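You operate a simulated robot arm through the tools that you are given. There is no shell and no other tool. Be economical: measure what you need, move in short steps, check, and stop when the job is done.

Carry out the task below with a simulated robot arm. There is one attempt and no reset: what you move stays moved.

JOB
Fetch the yellow sponge and set it on the blue blue-rimmed glass disc.

Only the result counts: the job must be done as asked and must still hold three seconds after the hand-in. Knocking over, shifting, dropping, spilling or breaking anything else fails it.

ROBOT AND FRAMES
A 7-joint arm with a two-finger parallel gripper on a trunk, on a base that drives. Base frame: it is fixed to the floor where the robot stands at the start and does not move with it; the origin is under the middle of the robot, x ahead of it, y to its left, z up. Readings come in mm, rad, newtons and seconds.
With the tool pointing down near the work surface it reaches from about 100 to 700 mm from the robot's upright axis, wherever it stands. Its first joint turns from -2.897 to 2.897 rad. Payload 1.57 kg.
Tool frame: the origin (TCP) lies between the finger pads and is the grasp point; the fingertips stand 30 mm ahead of it; z points along the fingers, y is the line along which they close. Largest opening 110 mm; finger width 24, thickness 12; the body of the gripper, 48 by 112 mm, starts 78 mm behind the TCP.
Orientation is that of the tool frame in the base frame, as [roll, pitch, yaw] about the fixed x, y, z axes, in that order (R = Rz(yaw) Ry(pitch) Rx(roll)). With the fingers straight down and closing along the base's y, the tool's x points along the base's -x, its y along +y and its z along -z.

CONTROLS
- The arm moves only by the tool send_rows. Its argument "series" is a list of rows, each an object of numbers (a shift or turn left out is 0, a gripper value left out holds the last): "x", "y", "z": the shift along the tool's x, y, z in mm; "rx", "ry", "rz": the turn, a rotation vector about the tool's x, y, z in rad; "jaw": the opening, from 0 (shut) to 1 (fully open). In form: [{"x": .., "y": .., "z": .., "rx": .., "ry": .., "rz": .., "jaw": ..}, ...]. A call has 1 to 12 rows; each row shifts and turns the commanded pose from where the row before left it, along the tool's axes as they then stand. Each row takes 0.2 s and may step no farther than 50 mm and 0.15 rad from the row before; otherwise, or with a gripper value out of range, the whole call is refused. A pose out of reach is approached as far as the arm can. The call stops where the force on the tool passes 40 N (or 10 N more than at its start, if that is more) or the arm is blocked; 0.2 s more then pass. The fingers move at their own pace (about 45 mm/s each) and stop on an object; they squeeze with about 22 N. The grip force told is the motor's: it shows also when the fingers shut on nothing. Time passes only in rows, and 0.2 s behind the last, so rows that do not move let the fingers close. The reply holds the time, the measured pose of the TCP, the force on the tool along the base axes, the opening and the grip force, in the units named above and with some noise.
- Cameras (640 x 400 px; columns grow to the right, rows downward): "scene" is now at [15.1, 107.6, 1580.3]; the picture's right is [-0.52, -0.85, 0.00], its down [-0.47, 0.29, -0.83] and it looks along [0.71, -0.43, -0.55] (base axes); focal length 254 px, centre (320, 200). "wrist" rides on the gripper at [70, 16, -141] in the tool frame; the picture's right is [-0.23, 0.97, 0.00], its down [-0.86, -0.20, -0.48] and it looks along [-0.47, -0.11, 0.88] (tool axes); focal length 222 px, centre (320, 200). There is no depth. A picture from a camera that has moved, and an enlarged one, comes with that camera's place and axes in the base frame and with its lens.
- camera(camera): a new picture of that camera. It takes no simulated time.
- raise_lower(by): slides the trunk up (or, below 0, down) by that many mm; the arm and the scene camera ride with it, the base frame stays. It gives what a move gives, with no picture.
- base_move(legs): drives the robot by 1 to 6 legs, each [ahead, turn to the left] in mm and rad, along the robot's own axes; the way and the turn of a leg run together, so that a leg with both is an arc; at most 1500 mm and 3.142 rad a leg. The arm and the cameras ride along, it lands a little off, and it stops where it bumps. It gives what a move gives.
- aim_head(pan, tilt): turns the head with the scene camera to pan (to the left, within 2.705 rad either way) and tilt (down, from -0.506 to 1.204), counted from straight ahead of the robot. It gives what a move gives.
- inspect(camera, box): a new picture of the part [left, top, right, bottom] of that camera's present view, enlarged. It takes no simulated time.
- sign_off(): hands the job in; it is judged then, once.

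Go step by step. Nothing tells you exact positions but the pictures and the camera data: compare them with the known pose of the tool, close in by small moves and look again before you grip or let go. The budget is 120 turns and 98 pictures, counting those below and the enlarged ones. Unless the task says otherwise, let go and move clear before handing in, and close with one line.

The tools are called after "Emit:" as a command line: name --argument value ..., lists and objects as JSON in quotes. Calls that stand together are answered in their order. send_rows: Moves the arm, as the interface text tells. Its arguments: {"type":"object","properties":{"series":{"type":"array","items":{"type":"object","properties":{"x":{"type":"number"},"y":{"type":"number"},"z":{"type":"number"},"rx":{"type":"number"},"ry":{"type":"number"},"rz":{"type":"number"},"jaw":{"type":"number"}}}}},"required":["series"]} The other tools are called the same way: raise_lower (by) slides the trunk up or down; base_move (legs) drives the base; aim_head (pan, tilt) turns the head that bears the scene camera; camera (camera) takes a picture; inspect (camera, box) takes an enlarged picture of a part of a camera's view; sign_off () hands the job in.

At the start:

```text
time_s: 0.0
tool_pos: [332.6, -31.8, 1333.3]
orientation: [3.14, 0.002, 3.141]
contact_force: [22.3, 0.2, -36.5]
gripper_width: 110.0
grasp_force: 0.1
trunk travel left (down, up): [-500.0, 90.0]
robot x, y, heading: [-3.5, 0.0, -0.003]
head pan, tilt: [-0.548, 0.586]
```

scene: 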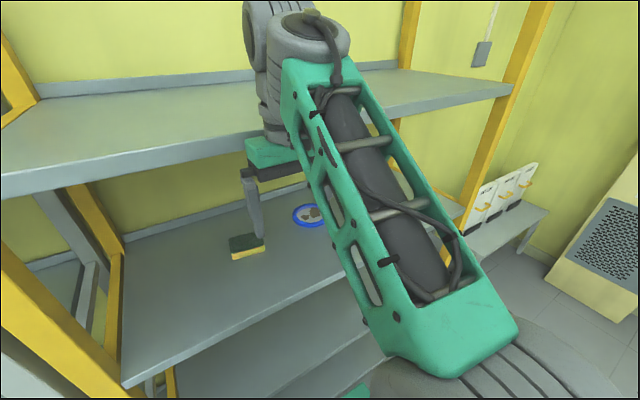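
wrist: 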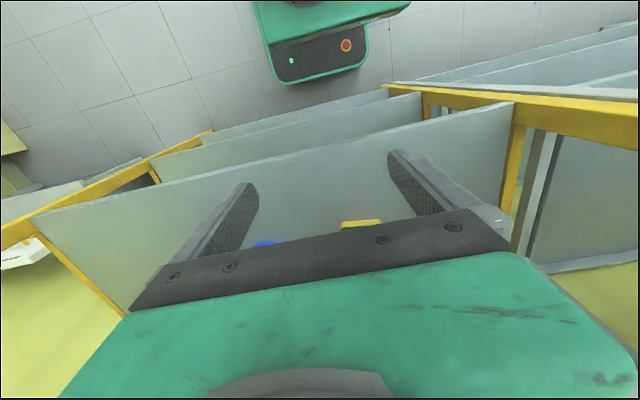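

The sponge appears to be near (590, 10) and the disc near (650, -235). Both are on the lower board, with an upper board above them. I'll look from other head angles to measure the shelf clearance.

Emit:
aim_head --pan -0.1 --tilt 0.5

Emit:
camera --camera "scene"

Emit:
inspect --camera "wrist" --box '[200, 120, 440, 270]'

```text
time_s: 0.9
tool_pos: [332.4, -30.9, 1334.2]
orientation: [-3.141, 0.001, -3.141]
contact_force: [15.0, -0.1, -24.3]
gripper_width: 109.8
grasp_force: 0.0
trunk travel left (down, up): [-500.0, 90.0]
robot x, y, heading: [-0.2, -0.5, 0.002]
head pan, tilt: [-0.099, 0.499]
```

```text
95 pictures are left
camera scene: at [29.8, 144.7, 1588.1], right [-0.1, -0.99, 0.0], down [-0.48, 0.05, -0.88], along [0.87, -0.09, -0.48], focal length 254 px, centre (320, 200)
```

scene: 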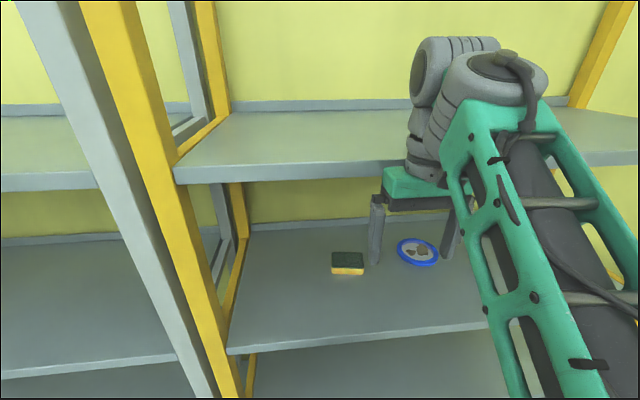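

```text
2.67 times, centred on (320, 195) of wrist
camera zoom: at [262.2, -15.9, 1473.7], right [0.23, 0.97, 0.0], down [0.85, -0.2, 0.48], along [0.47, -0.11, -0.88], focal length 592 px, centre (320, 213)
```

zoom: 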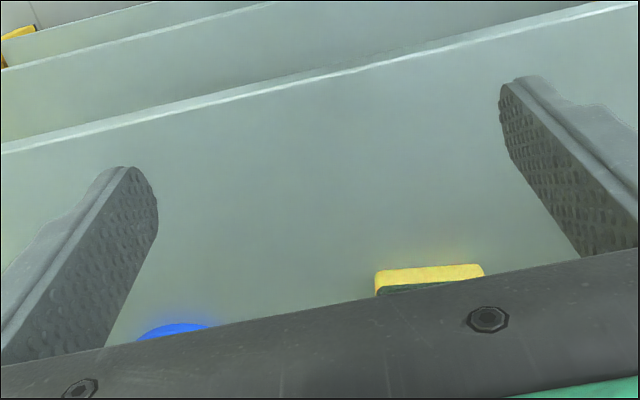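

The lower board's front edge is at x≈366, the upper board's underside is at z≈1437, and the sponge is about 100 mm long along y at (600, 4). I'll zoom in on the objects, then back off so I can lower the trunk clear of the upper board.

Emit:
inspect --camera "scene" --box '[300, 210, 460, 310]'

Emit:
base_move --legs '[[-170, 0]]'

Emit:
camera --camera "scene"

```text
4.00 times, centred on (380, 260) of scene
camera zoom: at [29.8, 144.7, 1588.1], right [-0.1, -0.99, 0.0], down [-0.48, 0.05, -0.88], along [0.87, -0.09, -0.48], focal length 1015 px, centre (80, -40)
```

zoom: 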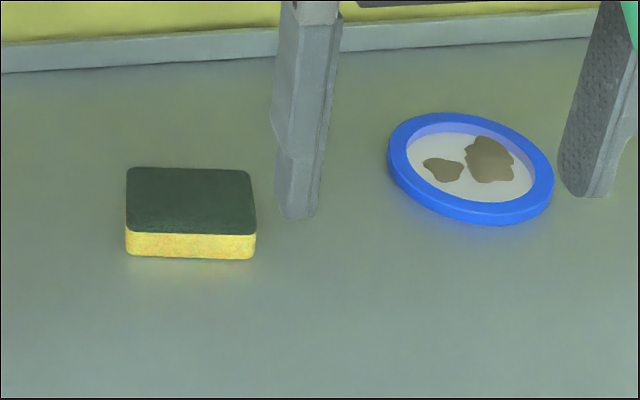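

```text
time_s: 2.4
tool_pos: [161.1, -31.7, 1332.8]
orientation: [-3.141, 0.004, -3.14]
contact_force: [17.5, -0.5, -30.2]
gripper_width: 110.1
grasp_force: 0.2
trunk travel left (down, up): [-500.0, 90.0]
robot x, y, heading: [-170.6, 3.8, 0.0]
head pan, tilt: [-0.099, 0.499]
```

```text
92 pictures are left
camera scene: at [-142.1, 144.8, 1588.1], right [-0.1, -1.0, 0.0], down [-0.48, 0.05, -0.88], along [0.87, -0.09, -0.48], focal length 254 px, centre (320, 200)
```

scene: 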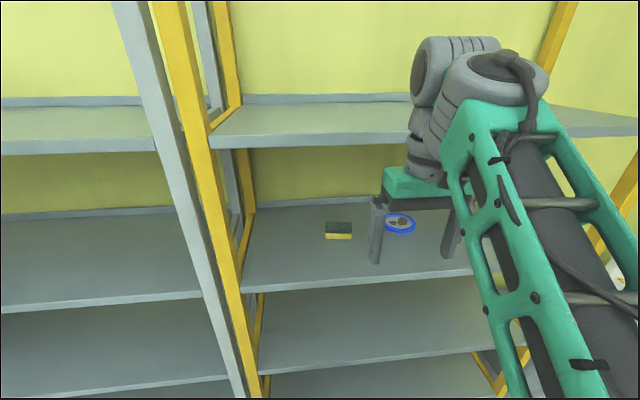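

The sponge is about 93 x 69 x 24 mm, centred at (602, 5) and turned about 7.5°. The disc is about 137 mm across at (645, -240). I'll lower the trunk now that the arm is clear of the shelf.

Emit:
raise_lower --by -205

Emit:
camera --camera "scene"

Emit:
camera --camera "wrist"

```text
time_s: 4.6
tool_pos: [160.3, -31.7, 1128.7]
orientation: [-3.141, 0.004, -3.14]
contact_force: [14.8, -0.3, -25.2]
gripper_width: 110.1
grasp_force: 0.0
trunk travel left (down, up): [-295.0, 295.0]
robot x, y, heading: [-174.2, -0.7, 0.004]
head pan, tilt: [-0.099, 0.499]
```

```text
91 pictures are left
camera scene: at [-141.4, 144.7, 1383.2], right [-0.1, -1.0, 0.0], down [-0.48, 0.05, -0.88], along [0.87, -0.09, -0.48], focal length 254 px, centre (320, 200)
```

scene: 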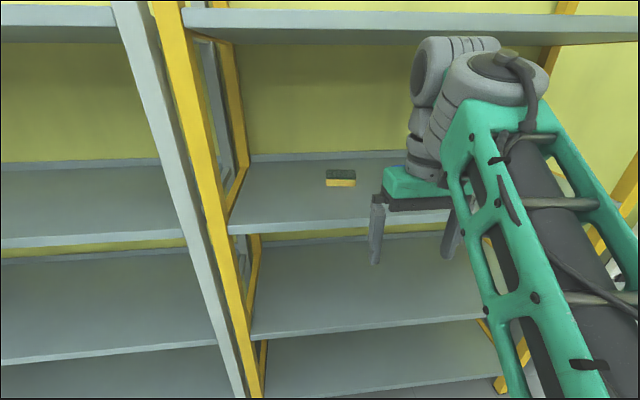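

```text
90 pictures are left
camera wrist: at [91.0, -15.8, 1268.9], right [0.23, 0.97, 0.0], down [0.85, -0.2, 0.48], along [0.47, -0.11, -0.88], focal length 222 px, centre (320, 200)
```

wrist: 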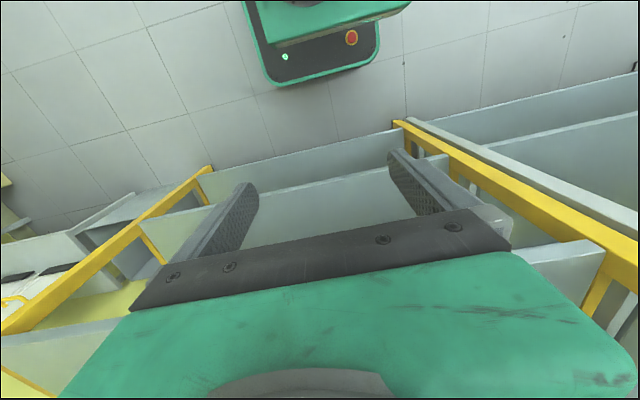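

The upper board's underside is about z=1412 and the wrist top is about 275 mm above the TCP. I'll lower a bit more, then turn the gripper in free space so it closes across the sponge's short side.

Emit:
raise_lower --by -30

Emit:
send_rows --series '[{"rz": -0.144}, {"rz": -0.144}, {"rz": -0.144}, {"rz": -0.144}, {"rz": -0.144}, {"rz": -0.144}, {"rz": -0.144}, {"rz": -0.144}, {"rz": -0.144}, {"rz": -0.144}, {}]'

Emit:
camera --camera "scene"

```text
time_s: 5.3
tool_pos: [161.0, -31.4, 1098.5]
orientation: [-3.141, 0.003, -3.14]
contact_force: [15.8, -0.6, -25.6]
gripper_width: 110.0
grasp_force: 0.0
trunk travel left (down, up): [-265.0, 325.0]
robot x, y, heading: [-169.4, 1.2, -0.001]
head pan, tilt: [-0.099, 0.499]
```

```text
time_s: 5.6
tool_pos: [161.6, -32.0, 1098.8]
orientation: [-3.141, 0.006, -3.125]
contact_force: [0.8, -1.4, -1.3]
gripper_width: 109.8
grasp_force: 0.0
trunk travel left (down, up): [-265.0, 325.0]
robot x, y, heading: [-172.4, 0.1, -0.001]
head pan, tilt: [-0.099, 0.499]
stopped in row 1: the force on the tool passed its limit (the readings are from after the stop); the commanded pose is now the measured one
```

```text
89 pictures are left
camera scene: at [-141.4, 144.7, 1353.2], right [-0.1, -1.0, 0.0], down [-0.48, 0.05, -0.88], along [0.87, -0.09, -0.48], focal length 254 px, centre (320, 200)
```

scene: 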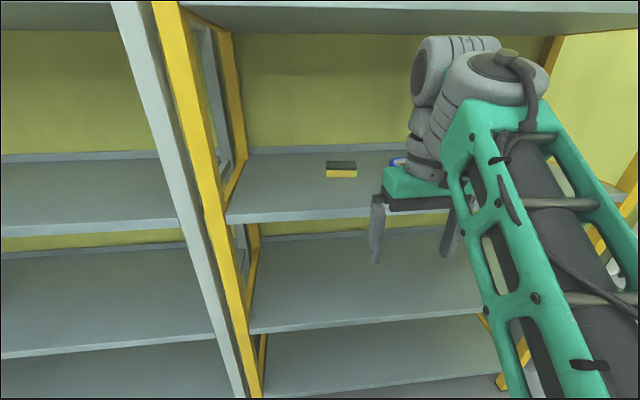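

The stop came from an arm-effort bias present since the start, and it now reads about zero. I'll retry the turn.

Emit:
send_rows --series '[{"rz": -0.05}, {"rz": -0.1}, {"rz": -0.14}, {"rz": -0.14}, {"rz": -0.14}, {"rz": -0.14}, {"rz": -0.14}, {"rz": -0.14}, {"rz": -0.14}, {"rz": -0.14}, {"rz": -0.1}, {"rz": -0.05}]'

```text
time_s: 8.2
tool_pos: [162.4, -31.4, 1098.4]
orientation: [-3.133, -0.001, -1.706]
contact_force: [-0.3, -0.8, 0.3]
gripper_width: 110.0
grasp_force: 0.1
trunk travel left (down, up): [-265.0, 325.0]
robot x, y, heading: [-172.8, -0.9, -0.002]
head pan, tilt: [-0.099, 0.499]
```

The gripper is turned. My base front is about 263 mm ahead of the robot centre and the shelf edge is at 366, so I'll drive forward 225 mm, which puts the hand into the bay.

Emit:
base_move --legs '[[225, 0]]'

Emit:
camera --camera "scene"

Emit:
camera --camera "wrist"

```text
time_s: 9.9
tool_pos: [386.5, -30.4, 1098.9]
orientation: [-3.134, -0.001, -1.707]
contact_force: [-0.3, 0.1, -0.3]
gripper_width: 109.9
grasp_force: 0.2
trunk travel left (down, up): [-265.0, 325.0]
robot x, y, heading: [49.0, -0.1, 0.001]
head pan, tilt: [-0.099, 0.499]
```

```text
88 pictures are left
camera scene: at [82.6, 145.1, 1353.1], right [-0.1, -1.0, 0.0], down [-0.48, 0.05, -0.88], along [0.87, -0.09, -0.48], focal length 254 px, centre (320, 200)
```

scene: 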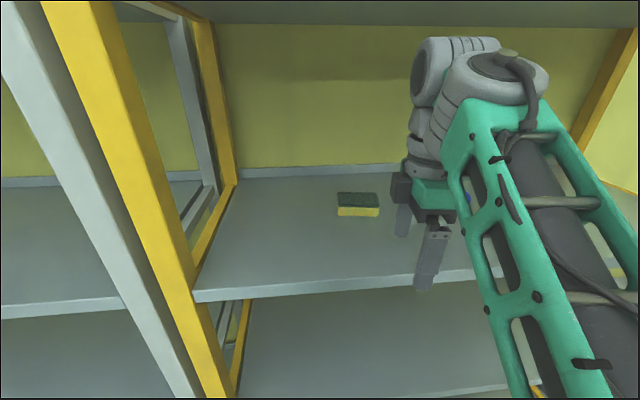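

```text
87 pictures are left
camera wrist: at [359.8, -98.4, 1238.7], right [-0.93, 0.36, -0.01], down [0.31, 0.82, 0.48], along [0.18, 0.45, -0.88], focal length 222 px, centre (320, 200)
```

wrist: 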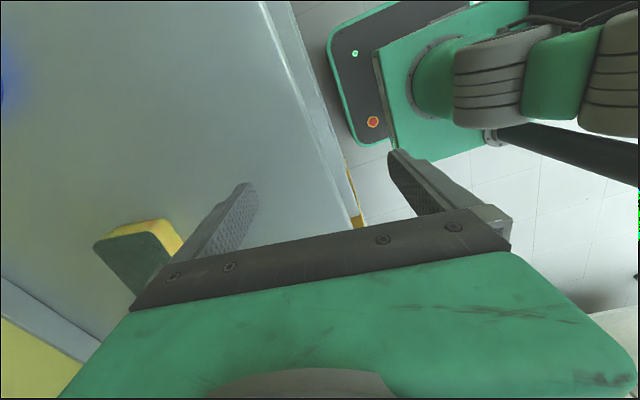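

The hand is inside the bay without contact. I'll zoom in to refine the sponge's position.

Emit:
inspect --camera "scene" --box '[310, 170, 470, 270]'

Emit:
inspect --camera "wrist" --box '[0, 40, 240, 300]'

```text
4.00 times, centred on (390, 220) of scene
camera zoom: at [82.6, 145.1, 1353.1], right [-0.1, -1.0, 0.0], down [-0.48, 0.05, -0.88], along [0.87, -0.09, -0.48], focal length 1015 px, centre (40, 120)
```

zoom: 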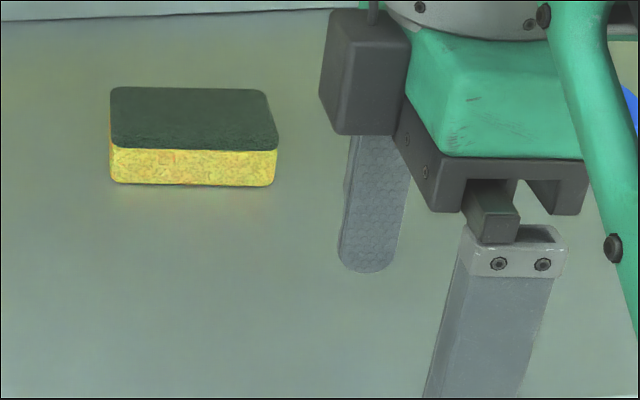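

```text
1.54 times, centred on (120, 170) of wrist
camera zoom: at [359.8, -98.4, 1238.7], right [-0.93, 0.36, -0.01], down [0.31, 0.82, 0.48], along [0.18, 0.45, -0.88], focal length 342 px, centre (628, 246)
```

zoom: 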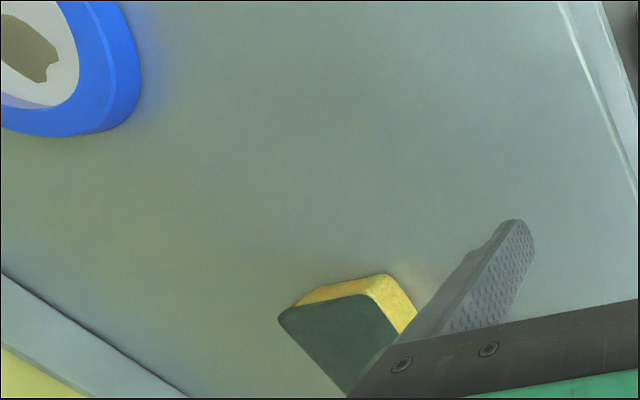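

The sponge centre refines to about (604, 3). I'll raise 9 mm and slide over it in two steps.

Emit:
send_rows --series '[{"z": -9}, {"x": -8, "y": -25}, {"x": -8, "y": -27}, {"x": -8, "y": -27}, {"x": -8, "y": -27}, {}]'

Emit:
camera --camera "scene"

```text
time_s: 11.3
tool_pos: [496.5, -14.2, 1108.0]
orientation: [-3.136, 0.0, -1.707]
contact_force: [0.2, -0.5, 0.8]
gripper_width: 109.6
grasp_force: 0.1
trunk travel left (down, up): [-265.0, 325.0]
robot x, y, heading: [57.2, 2.8, 0.005]
head pan, tilt: [-0.099, 0.499]
```

```text
84 pictures are left
camera scene: at [83.0, 145.1, 1353.1], right [-0.1, -1.0, 0.0], down [-0.48, 0.05, -0.88], along [0.87, -0.09, -0.48], focal length 254 px, centre (320, 200)
```

scene: 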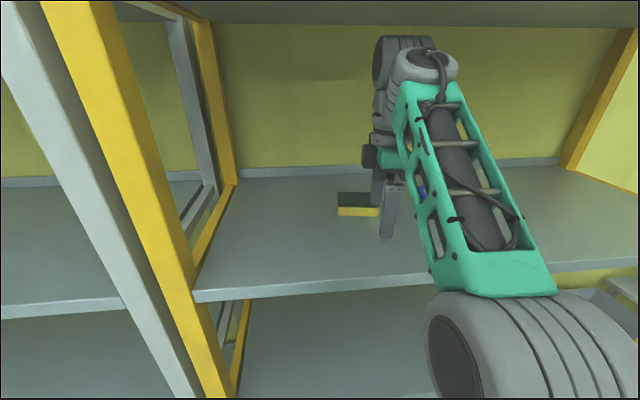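

Clearance looks good above and below. I'll move the remaining distance over the sponge.

Emit:
send_rows --series '[{"x": -8, "y": -26}, {"x": -8, "y": -26}, {"x": -8, "y": -26}, {"x": -7.6, "y": -26}, {}]'

Emit:
camera --camera "scene"

Emit:
camera --camera "wrist"

```text
time_s: 12.2
tool_pos: [571.2, -1.4, 1101.1]
orientation: [-3.111, 0.004, -1.713]
contact_force: [-2.9, -1.4, 17.7]
gripper_width: 107.8
grasp_force: 0.0
out of reach, approached as far as the arm can: row 2, 3, 4
trunk travel left (down, up): [-265.0, 325.0]
robot x, y, heading: [53.4, 0.7, -0.002]
head pan, tilt: [-0.099, 0.499]
stopped in row 4: the force on the tool passed its limit (the readings are from after the stop); the commanded pose is now the measured one
```

```text
83 pictures are left
camera scene: at [81.1, 144.9, 1353.4], right [-0.1, -1.0, 0.0], down [-0.48, 0.05, -0.88], along [0.87, -0.09, -0.48], focal length 254 px, centre (320, 200)
```

scene: 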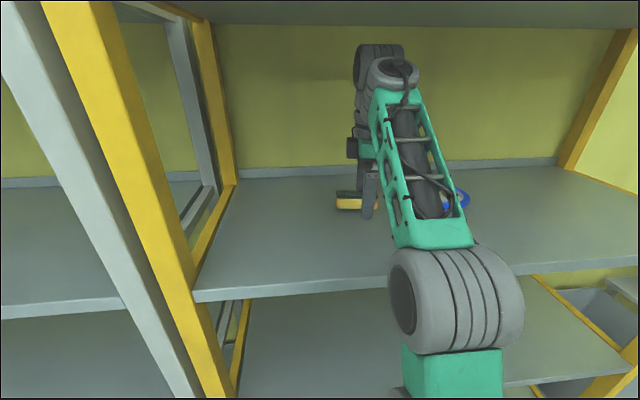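

```text
82 pictures are left
camera wrist: at [540.4, -69.0, 1241.4], right [-0.93, 0.36, -0.03], down [0.3, 0.82, 0.49], along [0.2, 0.45, -0.87], focal length 222 px, centre (320, 200)
```

wrist: 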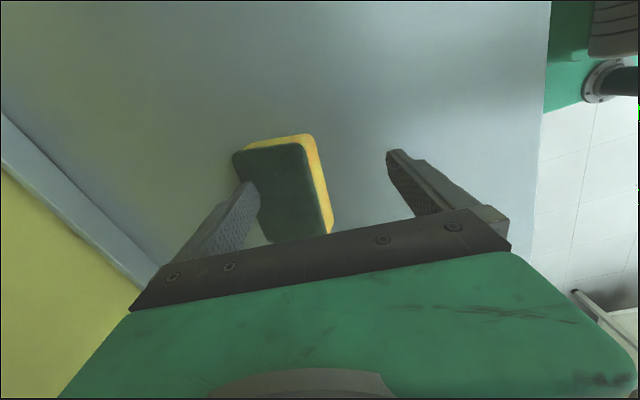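

The arm has reached its limit because the shoulder is too low now, and the front finger is just above or touching the sponge. I'll retreat, then raise the trunk in steps while lowering the arm so the shoulder sits higher.

Emit:
send_rows --series '[{"y": 8, "z": -5, "x": 2}, {"x": 4, "y": 20, "z": -2}, {"x": 5, "y": 30}, {"x": 5, "y": 35}, {}]'

Emit:
camera --camera "wrist"

```text
time_s: 13.4
tool_pos: [477.8, -4.6, 1102.0]
orientation: [-3.119, 0.004, -1.712]
contact_force: [-1.0, 0.6, -0.6]
gripper_width: 109.9
grasp_force: 0.1
trunk travel left (down, up): [-265.0, 325.0]
robot x, y, heading: [49.3, -4.0, -0.001]
head pan, tilt: [-0.099, 0.499]
```

```text
81 pictures are left
camera wrist: at [448.5, -71.5, 1243.3], right [-0.93, 0.36, -0.02], down [0.31, 0.82, 0.49], along [0.19, 0.45, -0.87], focal length 222 px, centre (320, 200)
```

wrist: 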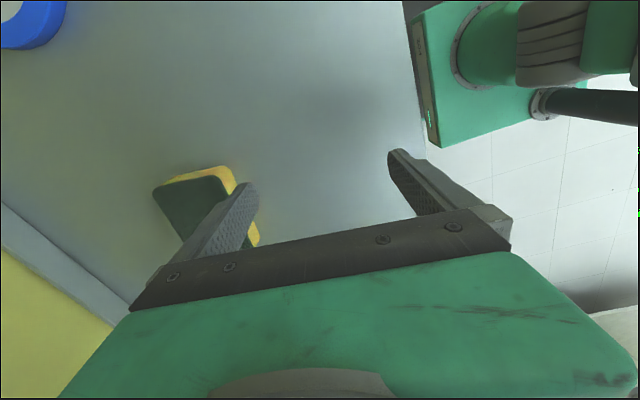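

I'm clear of the sponge. Next I'll alternate lowering the arm and raising the trunk.

Emit:
send_rows --series '[{"z": 12, "rx": -0.022}, {"z": 12}, {}]'

Emit:
raise_lower --by 32

Emit:
send_rows --series '[{"z": 16}, {"z": 16}, {}]'

Emit:
raise_lower --by 32

Emit:
send_rows --series '[{"z": 16}, {"z": 16}, {}]'

Emit:
raise_lower --by 32

Emit:
camera --camera "scene"

```text
time_s: 14.2
tool_pos: [480.3, -4.0, 1078.0]
orientation: [3.141, 0.003, -1.712]
contact_force: [-0.2, -0.9, 0.0]
gripper_width: 109.9
grasp_force: 0.1
trunk travel left (down, up): [-265.0, 325.0]
robot x, y, heading: [49.1, 2.9, 0.001]
head pan, tilt: [-0.099, 0.499]
```

```text
time_s: 15.0
tool_pos: [478.7, -4.8, 1110.5]
orientation: [-3.141, 0.004, -1.713]
contact_force: [-1.3, 0.1, -0.3]
gripper_width: 109.8
grasp_force: 0.1
trunk travel left (down, up): [-297.0, 293.0]
robot x, y, heading: [52.8, 4.0, -0.001]
head pan, tilt: [-0.099, 0.499]
```

```text
time_s: 15.8
tool_pos: [480.1, -3.9, 1078.8]
orientation: [-3.141, 0.003, -1.712]
contact_force: [0.4, -0.6, 0.6]
gripper_width: 110.2
grasp_force: 0.1
trunk travel left (down, up): [-297.0, 293.0]
robot x, y, heading: [53.1, -1.5, 0.003]
head pan, tilt: [-0.099, 0.499]
```

```text
time_s: 16.5
tool_pos: [479.5, -4.3, 1111.0]
orientation: [3.139, 0.003, -1.711]
contact_force: [0.9, -0.4, -0.1]
gripper_width: 110.2
grasp_force: 0.0
trunk travel left (down, up): [-329.0, 261.0]
robot x, y, heading: [51.7, 1.6, 0.001]
head pan, tilt: [-0.099, 0.499]
```

```text
time_s: 17.3
tool_pos: [478.8, -5.8, 1079.3]
orientation: [3.14, 0.002, -1.712]
contact_force: [0.1, 0.7, 0.6]
gripper_width: 110.0
grasp_force: 0.0
trunk travel left (down, up): [-329.0, 261.0]
robot x, y, heading: [53.4, 0.6, 0.001]
head pan, tilt: [-0.099, 0.499]
```

```text
time_s: 18.1
tool_pos: [479.1, -4.6, 1110.7]
orientation: [-3.141, 0.004, -1.712]
contact_force: [-0.6, -0.4, 0.1]
gripper_width: 110.1
grasp_force: 0.1
trunk travel left (down, up): [-361.0, 229.0]
robot x, y, heading: [52.6, 3.0, -0.002]
head pan, tilt: [-0.099, 0.499]
```

```text
80 pictures are left
camera scene: at [82.8, 145.1, 1449.1], right [-0.1, -1.0, 0.0], down [-0.48, 0.05, -0.88], along [0.87, -0.09, -0.48], focal length 254 px, centre (320, 200)
```

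scene: 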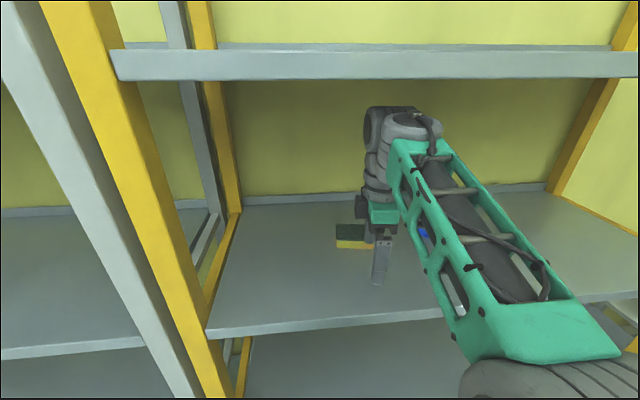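

There's still plenty of headroom, so I'll do two more rounds for extra reach.

Emit:
send_rows --series '[{"z": 16}, {"z": 16}, {}]'

Emit:
raise_lower --by 32

Emit:
send_rows --series '[{"z": 16}, {"z": 16}, {}]'

Emit:
raise_lower --by 32

Emit:
inspect --camera "scene" --box '[300, 160, 480, 300]'

Emit:
camera --camera "wrist"

```text
time_s: 18.9
tool_pos: [478.8, -4.4, 1078.1]
orientation: [3.141, 0.003, -1.711]
contact_force: [0.5, -1.0, 0.0]
gripper_width: 109.9
grasp_force: 0.0
trunk travel left (down, up): [-361.0, 229.0]
robot x, y, heading: [56.1, -0.3, -0.0]
head pan, tilt: [-0.099, 0.499]
```

```text
time_s: 19.7
tool_pos: [479.2, -5.6, 1111.4]
orientation: [-3.141, 0.004, -1.713]
contact_force: [-0.3, -0.8, -0.3]
gripper_width: 109.9
grasp_force: 0.0
trunk travel left (down, up): [-393.0, 197.0]
robot x, y, heading: [55.1, 0.1, -0.0]
head pan, tilt: [-0.099, 0.499]
```

```text
time_s: 20.5
tool_pos: [479.4, -4.3, 1079.2]
orientation: [-3.141, 0.003, -1.713]
contact_force: [0.4, 0.3, -0.1]
gripper_width: 109.7
grasp_force: 0.1
trunk travel left (down, up): [-393.0, 197.0]
robot x, y, heading: [54.2, -1.1, 0.007]
head pan, tilt: [-0.099, 0.499]
```

```text
time_s: 21.2
tool_pos: [478.8, -4.2, 1110.9]
orientation: [3.139, 0.003, -1.711]
contact_force: [-0.4, 0.3, -0.4]
gripper_width: 110.1
grasp_force: 0.0
trunk travel left (down, up): [-425.0, 165.0]
robot x, y, heading: [55.1, 0.4, 0.003]
head pan, tilt: [-0.099, 0.499]
```

```text
2.86 times, centred on (390, 230) of scene
camera zoom: at [82.8, 145.1, 1513.1], right [-0.1, -1.0, 0.0], down [-0.48, 0.05, -0.88], along [0.87, -0.09, -0.48], focal length 725 px, centre (120, 114)
```

zoom: 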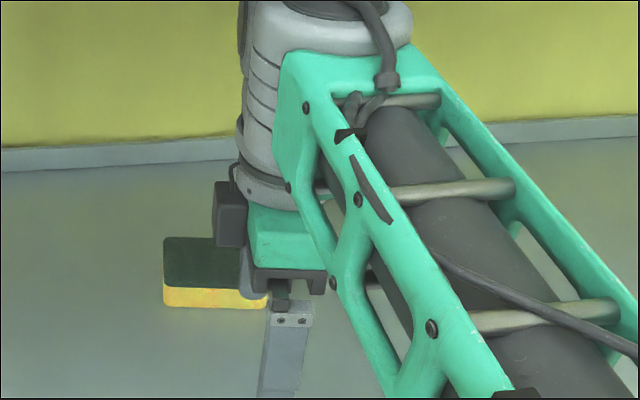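

```text
78 pictures are left
camera wrist: at [452.8, -71.5, 1251.2], right [-0.93, 0.36, 0.0], down [0.32, 0.82, 0.48], along [0.17, 0.45, -0.88], focal length 222 px, centre (320, 200)
```

wrist: 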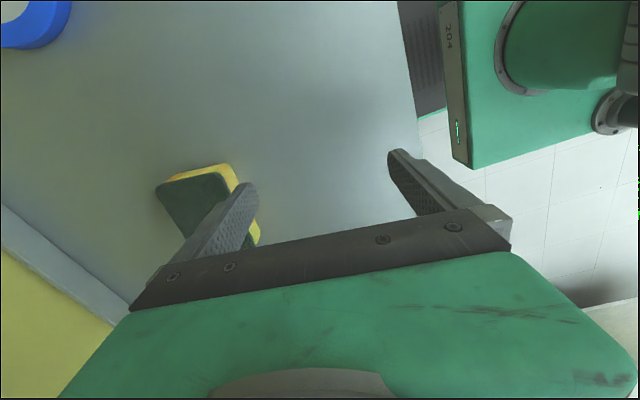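

The sponge hasn't moved. I'll slide over it again.

Emit:
send_rows --series '[{"x": -5, "y": -24}, {"x": -5, "y": -25}, {"x": -5, "y": -25}, {"x": -5, "y": -25}, {"x": -5.6, "y": -24.6}, {}]'

Emit:
camera --camera "scene"

Emit:
camera --camera "wrist"

```text
time_s: 22.6
tool_pos: [605.8, 3.9, 1110.2]
orientation: [3.14, 0.002, -1.711]
contact_force: [-1.0, 0.2, -0.6]
gripper_width: 110.1
grasp_force: 0.1
trunk travel left (down, up): [-425.0, 165.0]
robot x, y, heading: [49.3, 1.3, 0.003]
head pan, tilt: [-0.099, 0.499]
```

```text
77 pictures are left
camera scene: at [83.1, 145.1, 1513.1], right [-0.1, -1.0, 0.0], down [-0.48, 0.05, -0.88], along [0.87, -0.09, -0.48], focal length 254 px, centre (320, 200)
```

scene: 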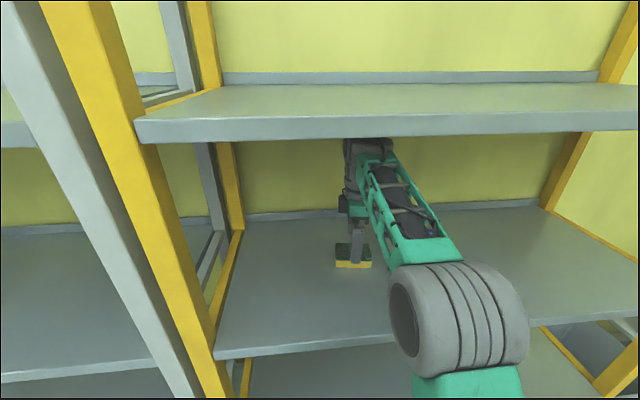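

```text
76 pictures are left
camera wrist: at [579.6, -63.0, 1251.0], right [-0.93, 0.36, 0.0], down [0.32, 0.82, 0.48], along [0.17, 0.45, -0.88], focal length 222 px, centre (320, 200)
```

wrist: 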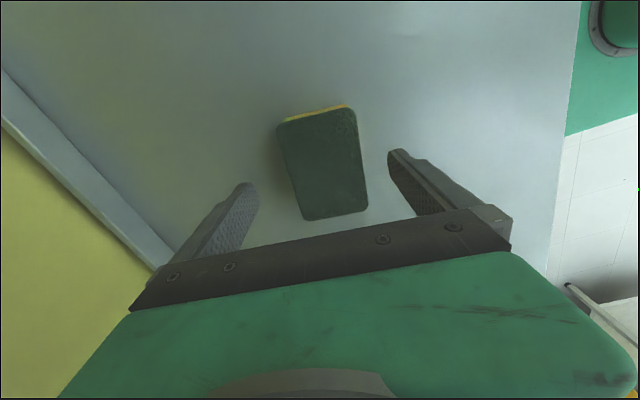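

The sponge sits centred between the fingers. I'll descend to bring the fingertips just above the board.

Emit:
send_rows --series '[{"y": 4, "z": 12}, {"z": 12}, {"z": 11}, {}]'

Emit:
camera --camera "wrist"

Emit:
inspect --camera "scene" --box '[300, 200, 420, 290]'

```text
time_s: 23.6
tool_pos: [602.0, 4.5, 1076.1]
orientation: [-3.141, 0.002, -1.712]
contact_force: [0.6, -0.6, -0.4]
gripper_width: 109.8
grasp_force: 0.0
trunk travel left (down, up): [-425.0, 165.0]
robot x, y, heading: [53.2, 1.1, 0.002]
head pan, tilt: [-0.099, 0.499]
```

```text
75 pictures are left
camera wrist: at [574.5, -62.8, 1216.1], right [-0.93, 0.36, 0.0], down [0.32, 0.82, 0.48], along [0.17, 0.45, -0.88], focal length 222 px, centre (320, 200)
```

wrist: 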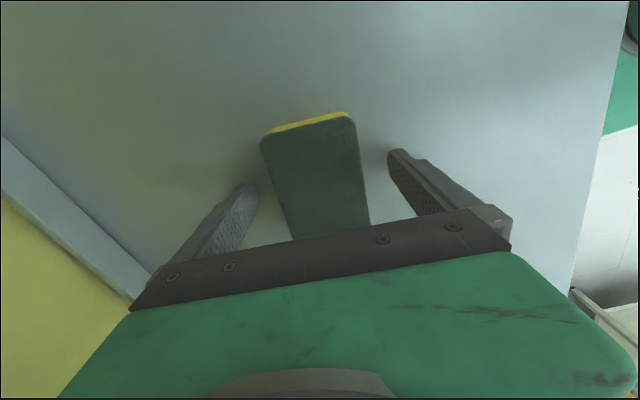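

```text
4.44 times, centred on (360, 245) of scene
camera zoom: at [82.8, 145.1, 1513.1], right [-0.1, -1.0, 0.0], down [-0.48, 0.05, -0.88], along [0.87, -0.09, -0.48], focal length 1128 px, centre (142, 0)
```

zoom: 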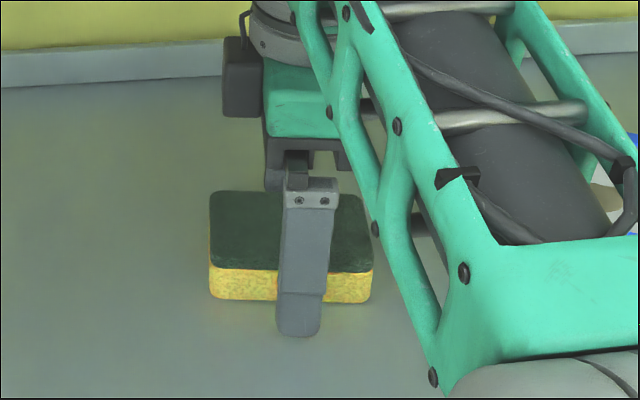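

The fingers straddle the sponge, so I'll close them.

Emit:
send_rows --series '[{"z": 2}, {"jaw": 0.5}, {"jaw": 0.5}, {"jaw": 0.3}, {"jaw": 0.3}, {"jaw": 0.3}, {"jaw": 0.3}]'

Emit:
camera --camera "wrist"

```text
time_s: 25.2
tool_pos: [601.0, 3.5, 1074.2]
orientation: [3.14, 0.001, -1.713]
contact_force: [-0.6, 0.0, 0.5]
gripper_width: 63.2
grasp_force: 21.9
trunk travel left (down, up): [-425.0, 165.0]
robot x, y, heading: [51.3, 1.1, 0.004]
head pan, tilt: [-0.099, 0.499]
```

```text
73 pictures are left
camera wrist: at [574.4, -62.8, 1214.1], right [-0.93, 0.36, 0.0], down [0.32, 0.82, 0.48], along [0.17, 0.45, -0.88], focal length 222 px, centre (320, 200)
```

wrist: 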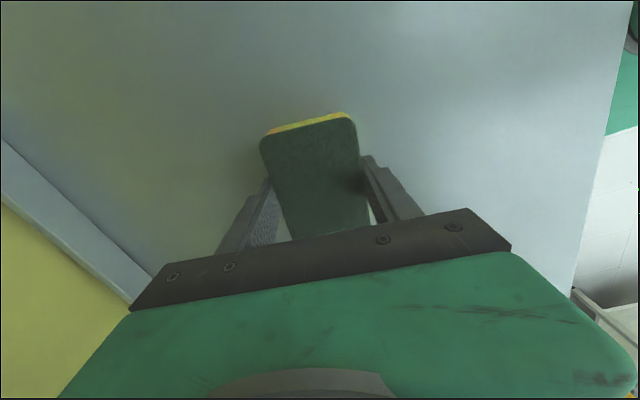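

The sponge is gripped at 63 mm. I'll lift it and move partway toward the disc.

Emit:
send_rows --series '[{"z": -12}, {"z": -14}, {"z": -14}, {"x": 25, "y": -3.5}, {"x": 30, "y": -4.5}, {"x": 30, "y": -4.5}, {"x": 25, "y": -3.5}, {}]'

Emit:
camera --camera "scene"

Emit:
camera --camera "wrist"

```text
time_s: 27.1
tool_pos: [601.7, -106.7, 1114.2]
orientation: [3.141, 0.002, -1.709]
contact_force: [0.7, -1.3, 0.6]
gripper_width: 63.3
grasp_force: 22.0
trunk travel left (down, up): [-425.0, 165.0]
robot x, y, heading: [53.5, -1.5, -0.001]
head pan, tilt: [-0.099, 0.499]
```

```text
72 pictures are left
camera scene: at [82.8, 144.8, 1513.1], right [-0.1, -1.0, 0.0], down [-0.48, 0.05, -0.88], along [0.87, -0.09, -0.48], focal length 254 px, centre (320, 200)
```

scene: 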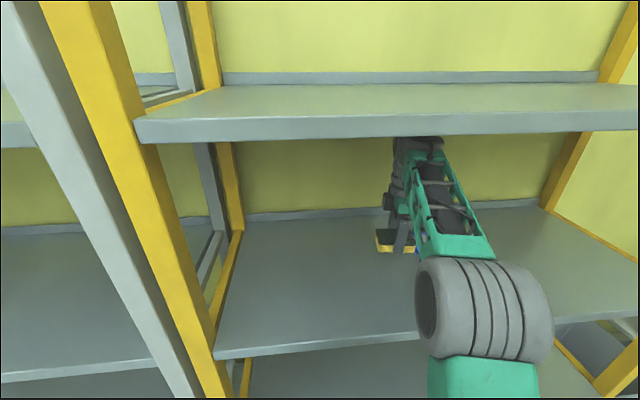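

```text
71 pictures are left
camera wrist: at [576.2, -173.9, 1253.8], right [-0.93, 0.36, 0.0], down [0.32, 0.82, 0.48], along [0.17, 0.45, -0.88], focal length 222 px, centre (320, 200)
```

wrist: 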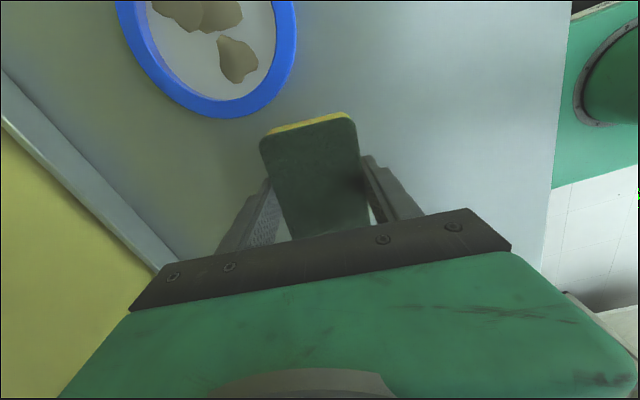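

Several points on the rim put the disc centre at about (643, -241). I'll move the sponge above it.

Emit:
send_rows --series '[{"x": 21, "y": -10}, {"x": 22, "y": -10}, {"x": 22, "y": -10}, {"x": 22, "y": -10}, {"x": 21, "y": -10}, {"x": 19.3, "y": -9.4}, {}]'

Emit:
camera --camera "scene"

Emit:
camera --camera "wrist"

```text
time_s: 28.6
tool_pos: [642.2, -240.2, 1113.4]
orientation: [3.142, 0.001, -1.712]
contact_force: [0.1, -0.9, -0.8]
gripper_width: 63.2
grasp_force: 22.4
trunk travel left (down, up): [-425.0, 165.0]
robot x, y, heading: [53.4, -1.4, 0.002]
head pan, tilt: [-0.099, 0.499]
```

```text
70 pictures are left
camera scene: at [83.0, 144.7, 1513.1], right [-0.1, -1.0, 0.0], down [-0.48, 0.05, -0.88], along [0.87, -0.09, -0.48], focal length 254 px, centre (320, 200)
```

scene: 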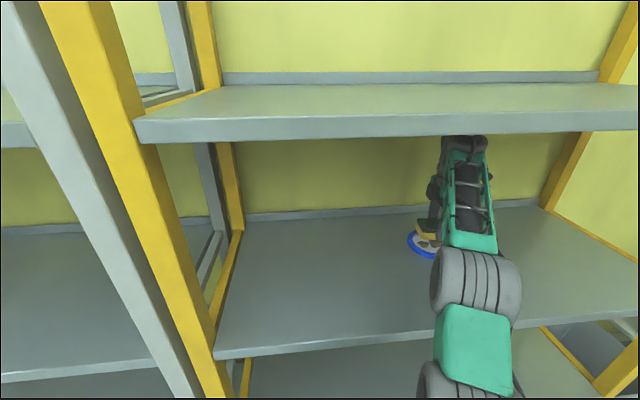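

```text
69 pictures are left
camera wrist: at [615.9, -308.3, 1253.7], right [-0.93, 0.36, 0.0], down [0.32, 0.82, 0.48], along [0.17, 0.45, -0.88], focal length 222 px, centre (320, 200)
```

wrist: 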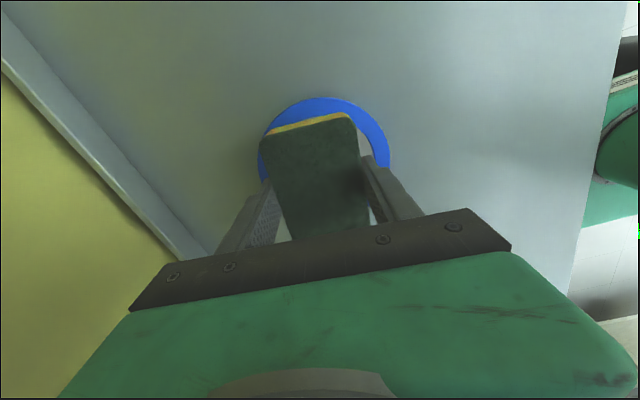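

The disc is under the sponge. I'll zoom in on the scene view to check the centring.

Emit:
inspect --camera "scene" --box '[390, 180, 490, 270]'

Emit:
inspect --camera "wrist" --box '[220, 70, 440, 250]'

```text
4.44 times, centred on (440, 225) of scene
camera zoom: at [83.0, 144.7, 1513.1], right [-0.1, -1.0, 0.0], down [-0.48, 0.05, -0.88], along [0.87, -0.09, -0.48], focal length 1128 px, centre (-213, 89)
```

zoom: 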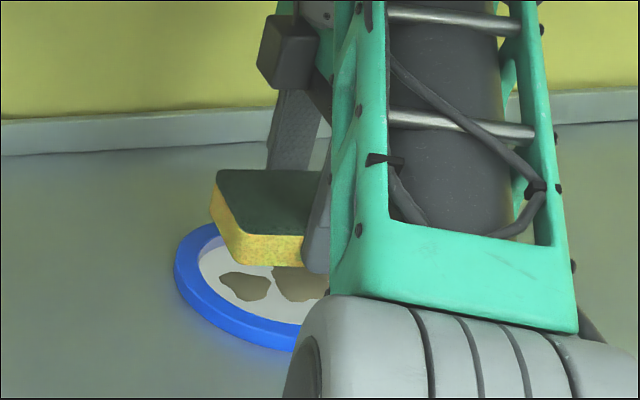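

```text
2.22 times, centred on (330, 160) of wrist
camera zoom: at [615.9, -308.3, 1253.7], right [-0.93, 0.36, 0.0], down [0.32, 0.82, 0.48], along [0.17, 0.45, -0.88], focal length 494 px, centre (298, 289)
```

zoom: 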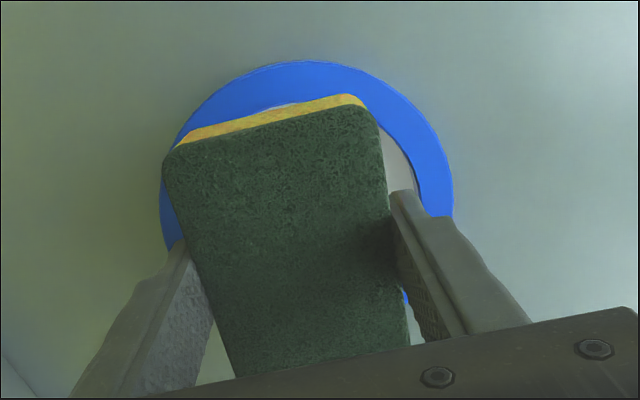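

The scene view confirms the disc centre at about (642, -240). I'll lower gently.

Emit:
send_rows --series '[{"z": 8}, {"z": 6}, {"z": 4}, {}]'

Emit:
inspect --camera "scene" --box '[390, 180, 490, 270]'

```text
time_s: 29.6
tool_pos: [641.7, -241.9, 1095.2]
orientation: [3.139, 0.003, -1.712]
contact_force: [-0.7, 0.5, 0.6]
gripper_width: 63.4
grasp_force: 21.8
trunk travel left (down, up): [-425.0, 165.0]
robot x, y, heading: [51.7, 0.6, -0.001]
head pan, tilt: [-0.099, 0.499]
```

```text
4.44 times, centred on (440, 225) of scene
camera zoom: at [82.9, 144.9, 1513.1], right [-0.1, -1.0, 0.0], down [-0.48, 0.05, -0.88], along [0.87, -0.09, -0.48], focal length 1128 px, centre (-213, 89)
```

zoom: 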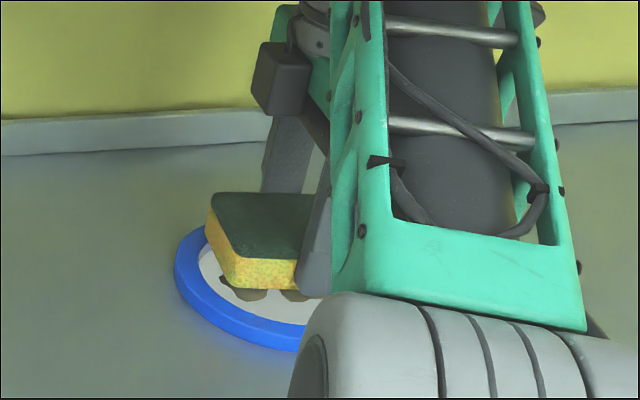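

The sponge is well placed over the disc and close above it. I'll continue down in small steps, watching the force.

Emit:
send_rows --series '[{"z": 3}, {"z": 2}, {"z": 2}, {}]'

Emit:
inspect --camera "scene" --box '[390, 180, 490, 270]'

```text
time_s: 30.6
tool_pos: [642.4, -241.5, 1088.2]
orientation: [-3.14, 0.002, -1.712]
contact_force: [0.0, -0.6, -0.3]
gripper_width: 63.4
grasp_force: 22.3
trunk travel left (down, up): [-425.0, 165.0]
robot x, y, heading: [51.1, 3.6, -0.001]
head pan, tilt: [-0.099, 0.499]
```

```text
4.44 times, centred on (440, 225) of scene
camera zoom: at [82.8, 145.0, 1513.1], right [-0.1, -1.0, 0.0], down [-0.48, 0.05, -0.88], along [0.87, -0.09, -0.48], focal length 1128 px, centre (-213, 89)
```

zoom: 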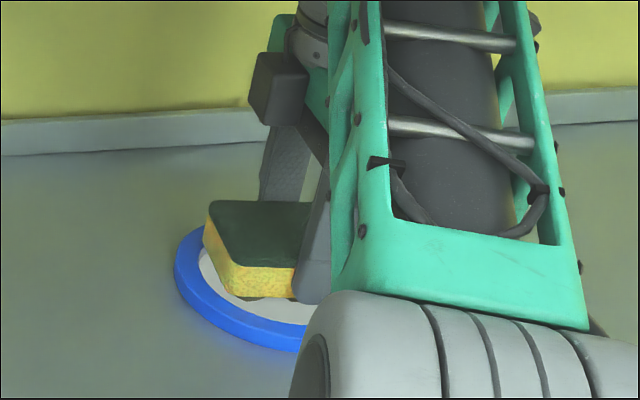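

There's no contact yet, so I'll keep going down 2 mm at a time.

Emit:
send_rows --series '[{"z": 2}, {"z": 1.5}, {}]'

Emit:
send_rows --series '[{"z": 1.5}, {"z": 1.5}, {}]'

Emit:
inspect --camera "scene" --box '[390, 180, 490, 270]'

```text
time_s: 31.4
tool_pos: [642.3, -241.7, 1085.5]
orientation: [3.141, 0.002, -1.711]
contact_force: [0.8, -1.2, 4.1]
gripper_width: 63.0
grasp_force: 22.0
trunk travel left (down, up): [-425.0, 165.0]
robot x, y, heading: [53.1, 2.6, -0.0]
head pan, tilt: [-0.099, 0.499]
```

```text
time_s: 32.2
tool_pos: [641.5, -240.2, 1085.3]
orientation: [-3.136, -0.002, -1.71]
contact_force: [3.3, -1.8, 24.5]
gripper_width: 63.3
grasp_force: 22.4
trunk travel left (down, up): [-425.0, 165.0]
robot x, y, heading: [54.9, 0.4, -0.002]
head pan, tilt: [-0.099, 0.499]
```

```text
4.44 times, centred on (440, 225) of scene
camera zoom: at [81.4, 145.6, 1513.3], right [-0.1, -1.0, 0.0], down [-0.48, 0.05, -0.88], along [0.87, -0.09, -0.48], focal length 1128 px, centre (-213, 89)
```

zoom: 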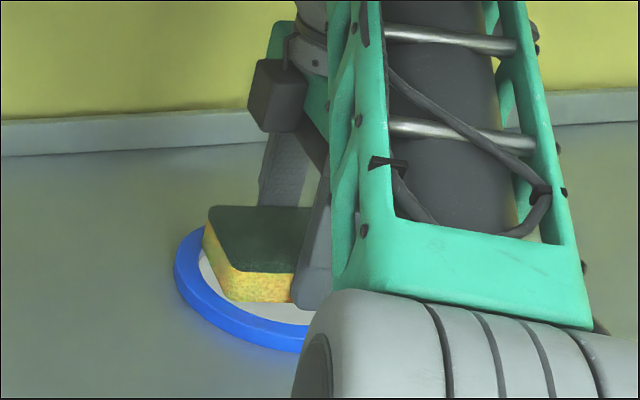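

The sponge is resting on the disc, with contact at 24 N. I'll ease the pressure, open a little and rise straight up.

Emit:
send_rows --series '[{"z": -2.7}, {}]'

Emit:
send_rows --series '[{"jaw": 0.62}, {"jaw": 0.68}, {"jaw": 0.72}, {}]'

Emit:
inspect --camera "wrist" --box '[200, 70, 440, 250]'

```text
time_s: 32.9
tool_pos: [641.2, -241.0, 1085.3]
orientation: [3.141, 0.002, -1.712]
contact_force: [0.7, -1.1, 16.2]
gripper_width: 63.3
grasp_force: 22.2
trunk travel left (down, up): [-425.0, 165.0]
robot x, y, heading: [56.7, 2.0, -0.001]
head pan, tilt: [-0.099, 0.499]
```

```text
time_s: 33.9
tool_pos: [641.7, -240.6, 1085.6]
orientation: [3.139, 0.003, -1.712]
contact_force: [0.5, -0.8, 0.1]
gripper_width: 79.1
grasp_force: 0.1
trunk travel left (down, up): [-425.0, 165.0]
robot x, y, heading: [51.3, 0.9, 0.004]
head pan, tilt: [-0.099, 0.499]
```

```text
2.22 times, centred on (320, 160) of wrist
camera zoom: at [616.1, -308.4, 1224.3], right [-0.93, 0.36, 0.0], down [0.32, 0.82, 0.48], along [0.17, 0.45, -0.88], focal length 494 px, centre (320, 289)
```

zoom: 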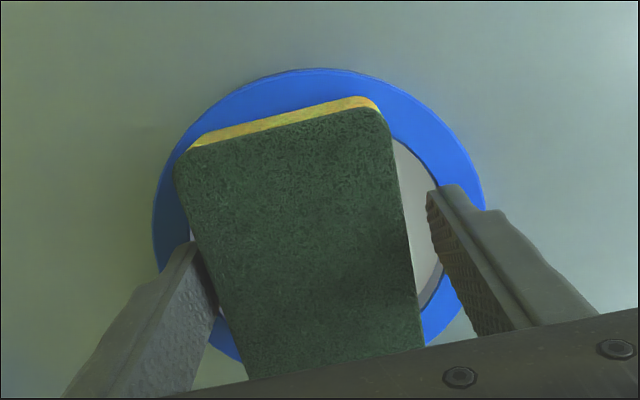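

The sponge rests on the disc, slightly nearer the left finger. I'll shift to centre the fingers and rise clear.

Emit:
send_rows --series '[{"y": -4, "z": -1}, {"z": -5}, {"z": -8}, {"z": -12}, {}]'

Emit:
camera --camera "wrist"

Emit:
inspect --camera "scene" --box '[390, 180, 490, 270]'

```text
time_s: 35.0
tool_pos: [647.3, -241.9, 1109.8]
orientation: [3.141, 0.001, -1.712]
contact_force: [-0.9, -0.3, 0.2]
gripper_width: 79.2
grasp_force: 0.0
trunk travel left (down, up): [-425.0, 165.0]
robot x, y, heading: [53.2, 1.2, -0.001]
head pan, tilt: [-0.099, 0.499]
```

```text
62 pictures are left
camera wrist: at [620.4, -309.3, 1250.4], right [-0.93, 0.36, 0.0], down [0.32, 0.82, 0.48], along [0.17, 0.45, -0.88], focal length 222 px, centre (320, 200)
```

wrist: 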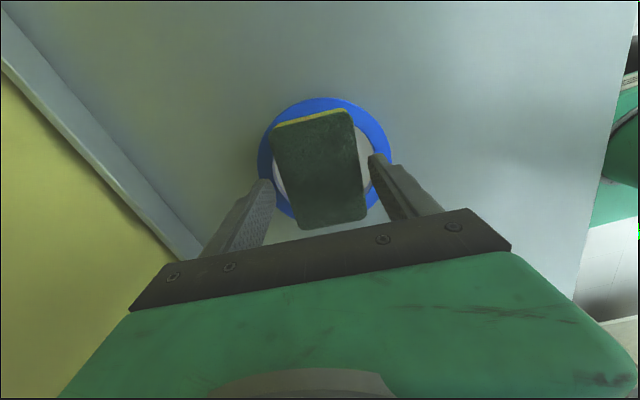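

```text
4.44 times, centred on (440, 225) of scene
camera zoom: at [82.9, 144.9, 1513.1], right [-0.1, -1.0, 0.0], down [-0.48, 0.05, -0.88], along [0.87, -0.09, -0.48], focal length 1128 px, centre (-213, 89)
```

zoom: 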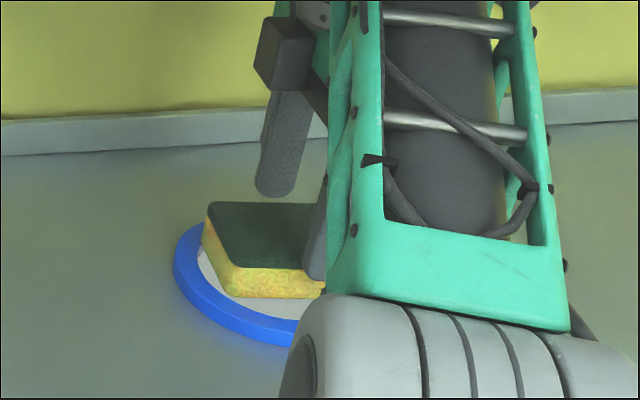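

The sponge sits on the disc. I'll rise a little more and back the hand away from it.

Emit:
send_rows --series '[{"z": -8}, {"y": 20}, {"y": 30}, {"y": 35}, {"y": 35}, {"y": 30}, {}]'

Emit:
camera --camera "scene"

Emit:
camera --camera "wrist"

```text
time_s: 36.6
tool_pos: [497.2, -219.9, 1117.8]
orientation: [-3.142, 0.002, -1.712]
contact_force: [0.2, 0.2, 0.3]
gripper_width: 79.2
grasp_force: 0.0
trunk travel left (down, up): [-425.0, 165.0]
robot x, y, heading: [51.9, -2.7, 0.001]
head pan, tilt: [-0.099, 0.499]
```

```text
60 pictures are left
camera scene: at [82.5, 145.0, 1513.1], right [-0.1, -1.0, 0.0], down [-0.48, 0.05, -0.88], along [0.87, -0.09, -0.48], focal length 254 px, centre (320, 200)
```

scene: 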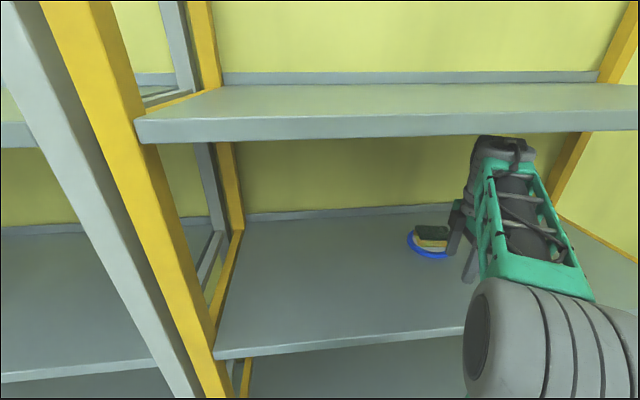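

```text
59 pictures are left
camera wrist: at [471.2, -287.5, 1258.3], right [-0.93, 0.36, 0.0], down [0.32, 0.82, 0.48], along [0.17, 0.45, -0.88], focal length 222 px, centre (320, 200)
```

wrist: 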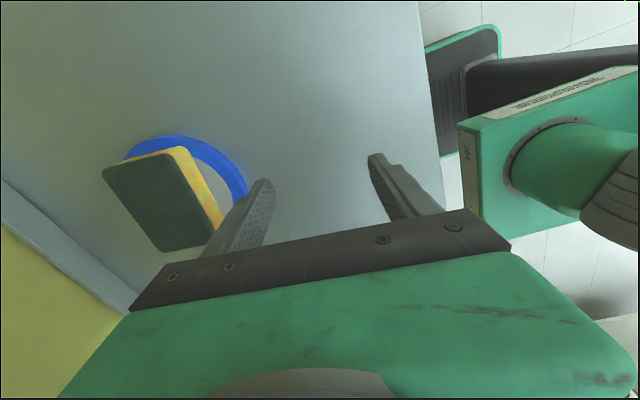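

The hand is clear. One last zoom will check the placement.

Emit:
inspect --camera "scene" --box '[390, 200, 480, 270]'

```text
5.71 times, centred on (435, 235) of scene
camera zoom: at [82.5, 145.0, 1513.1], right [-0.1, -1.0, 0.0], down [-0.48, 0.05, -0.88], along [0.87, -0.09, -0.48], focal length 1450 px, centre (-337, 0)
```

zoom: 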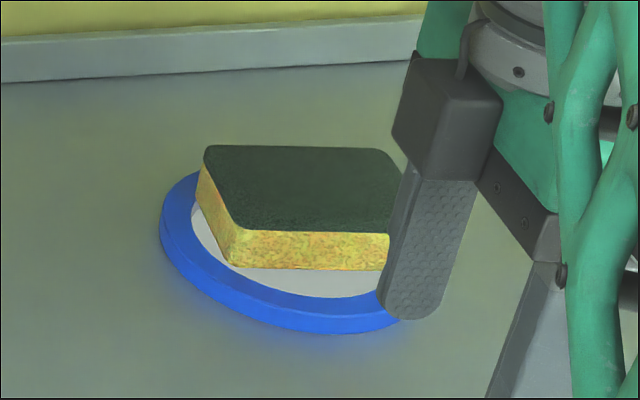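

The sponge rests flat and centred on the disc, and the gripper is clear of it, so I'm handing in.

Emit:
sign_off

```text
The job is handed in.
```

The yellow sponge is resting on the blue-rimmed glass disc, the hand is clear of both, and the job is handed in.
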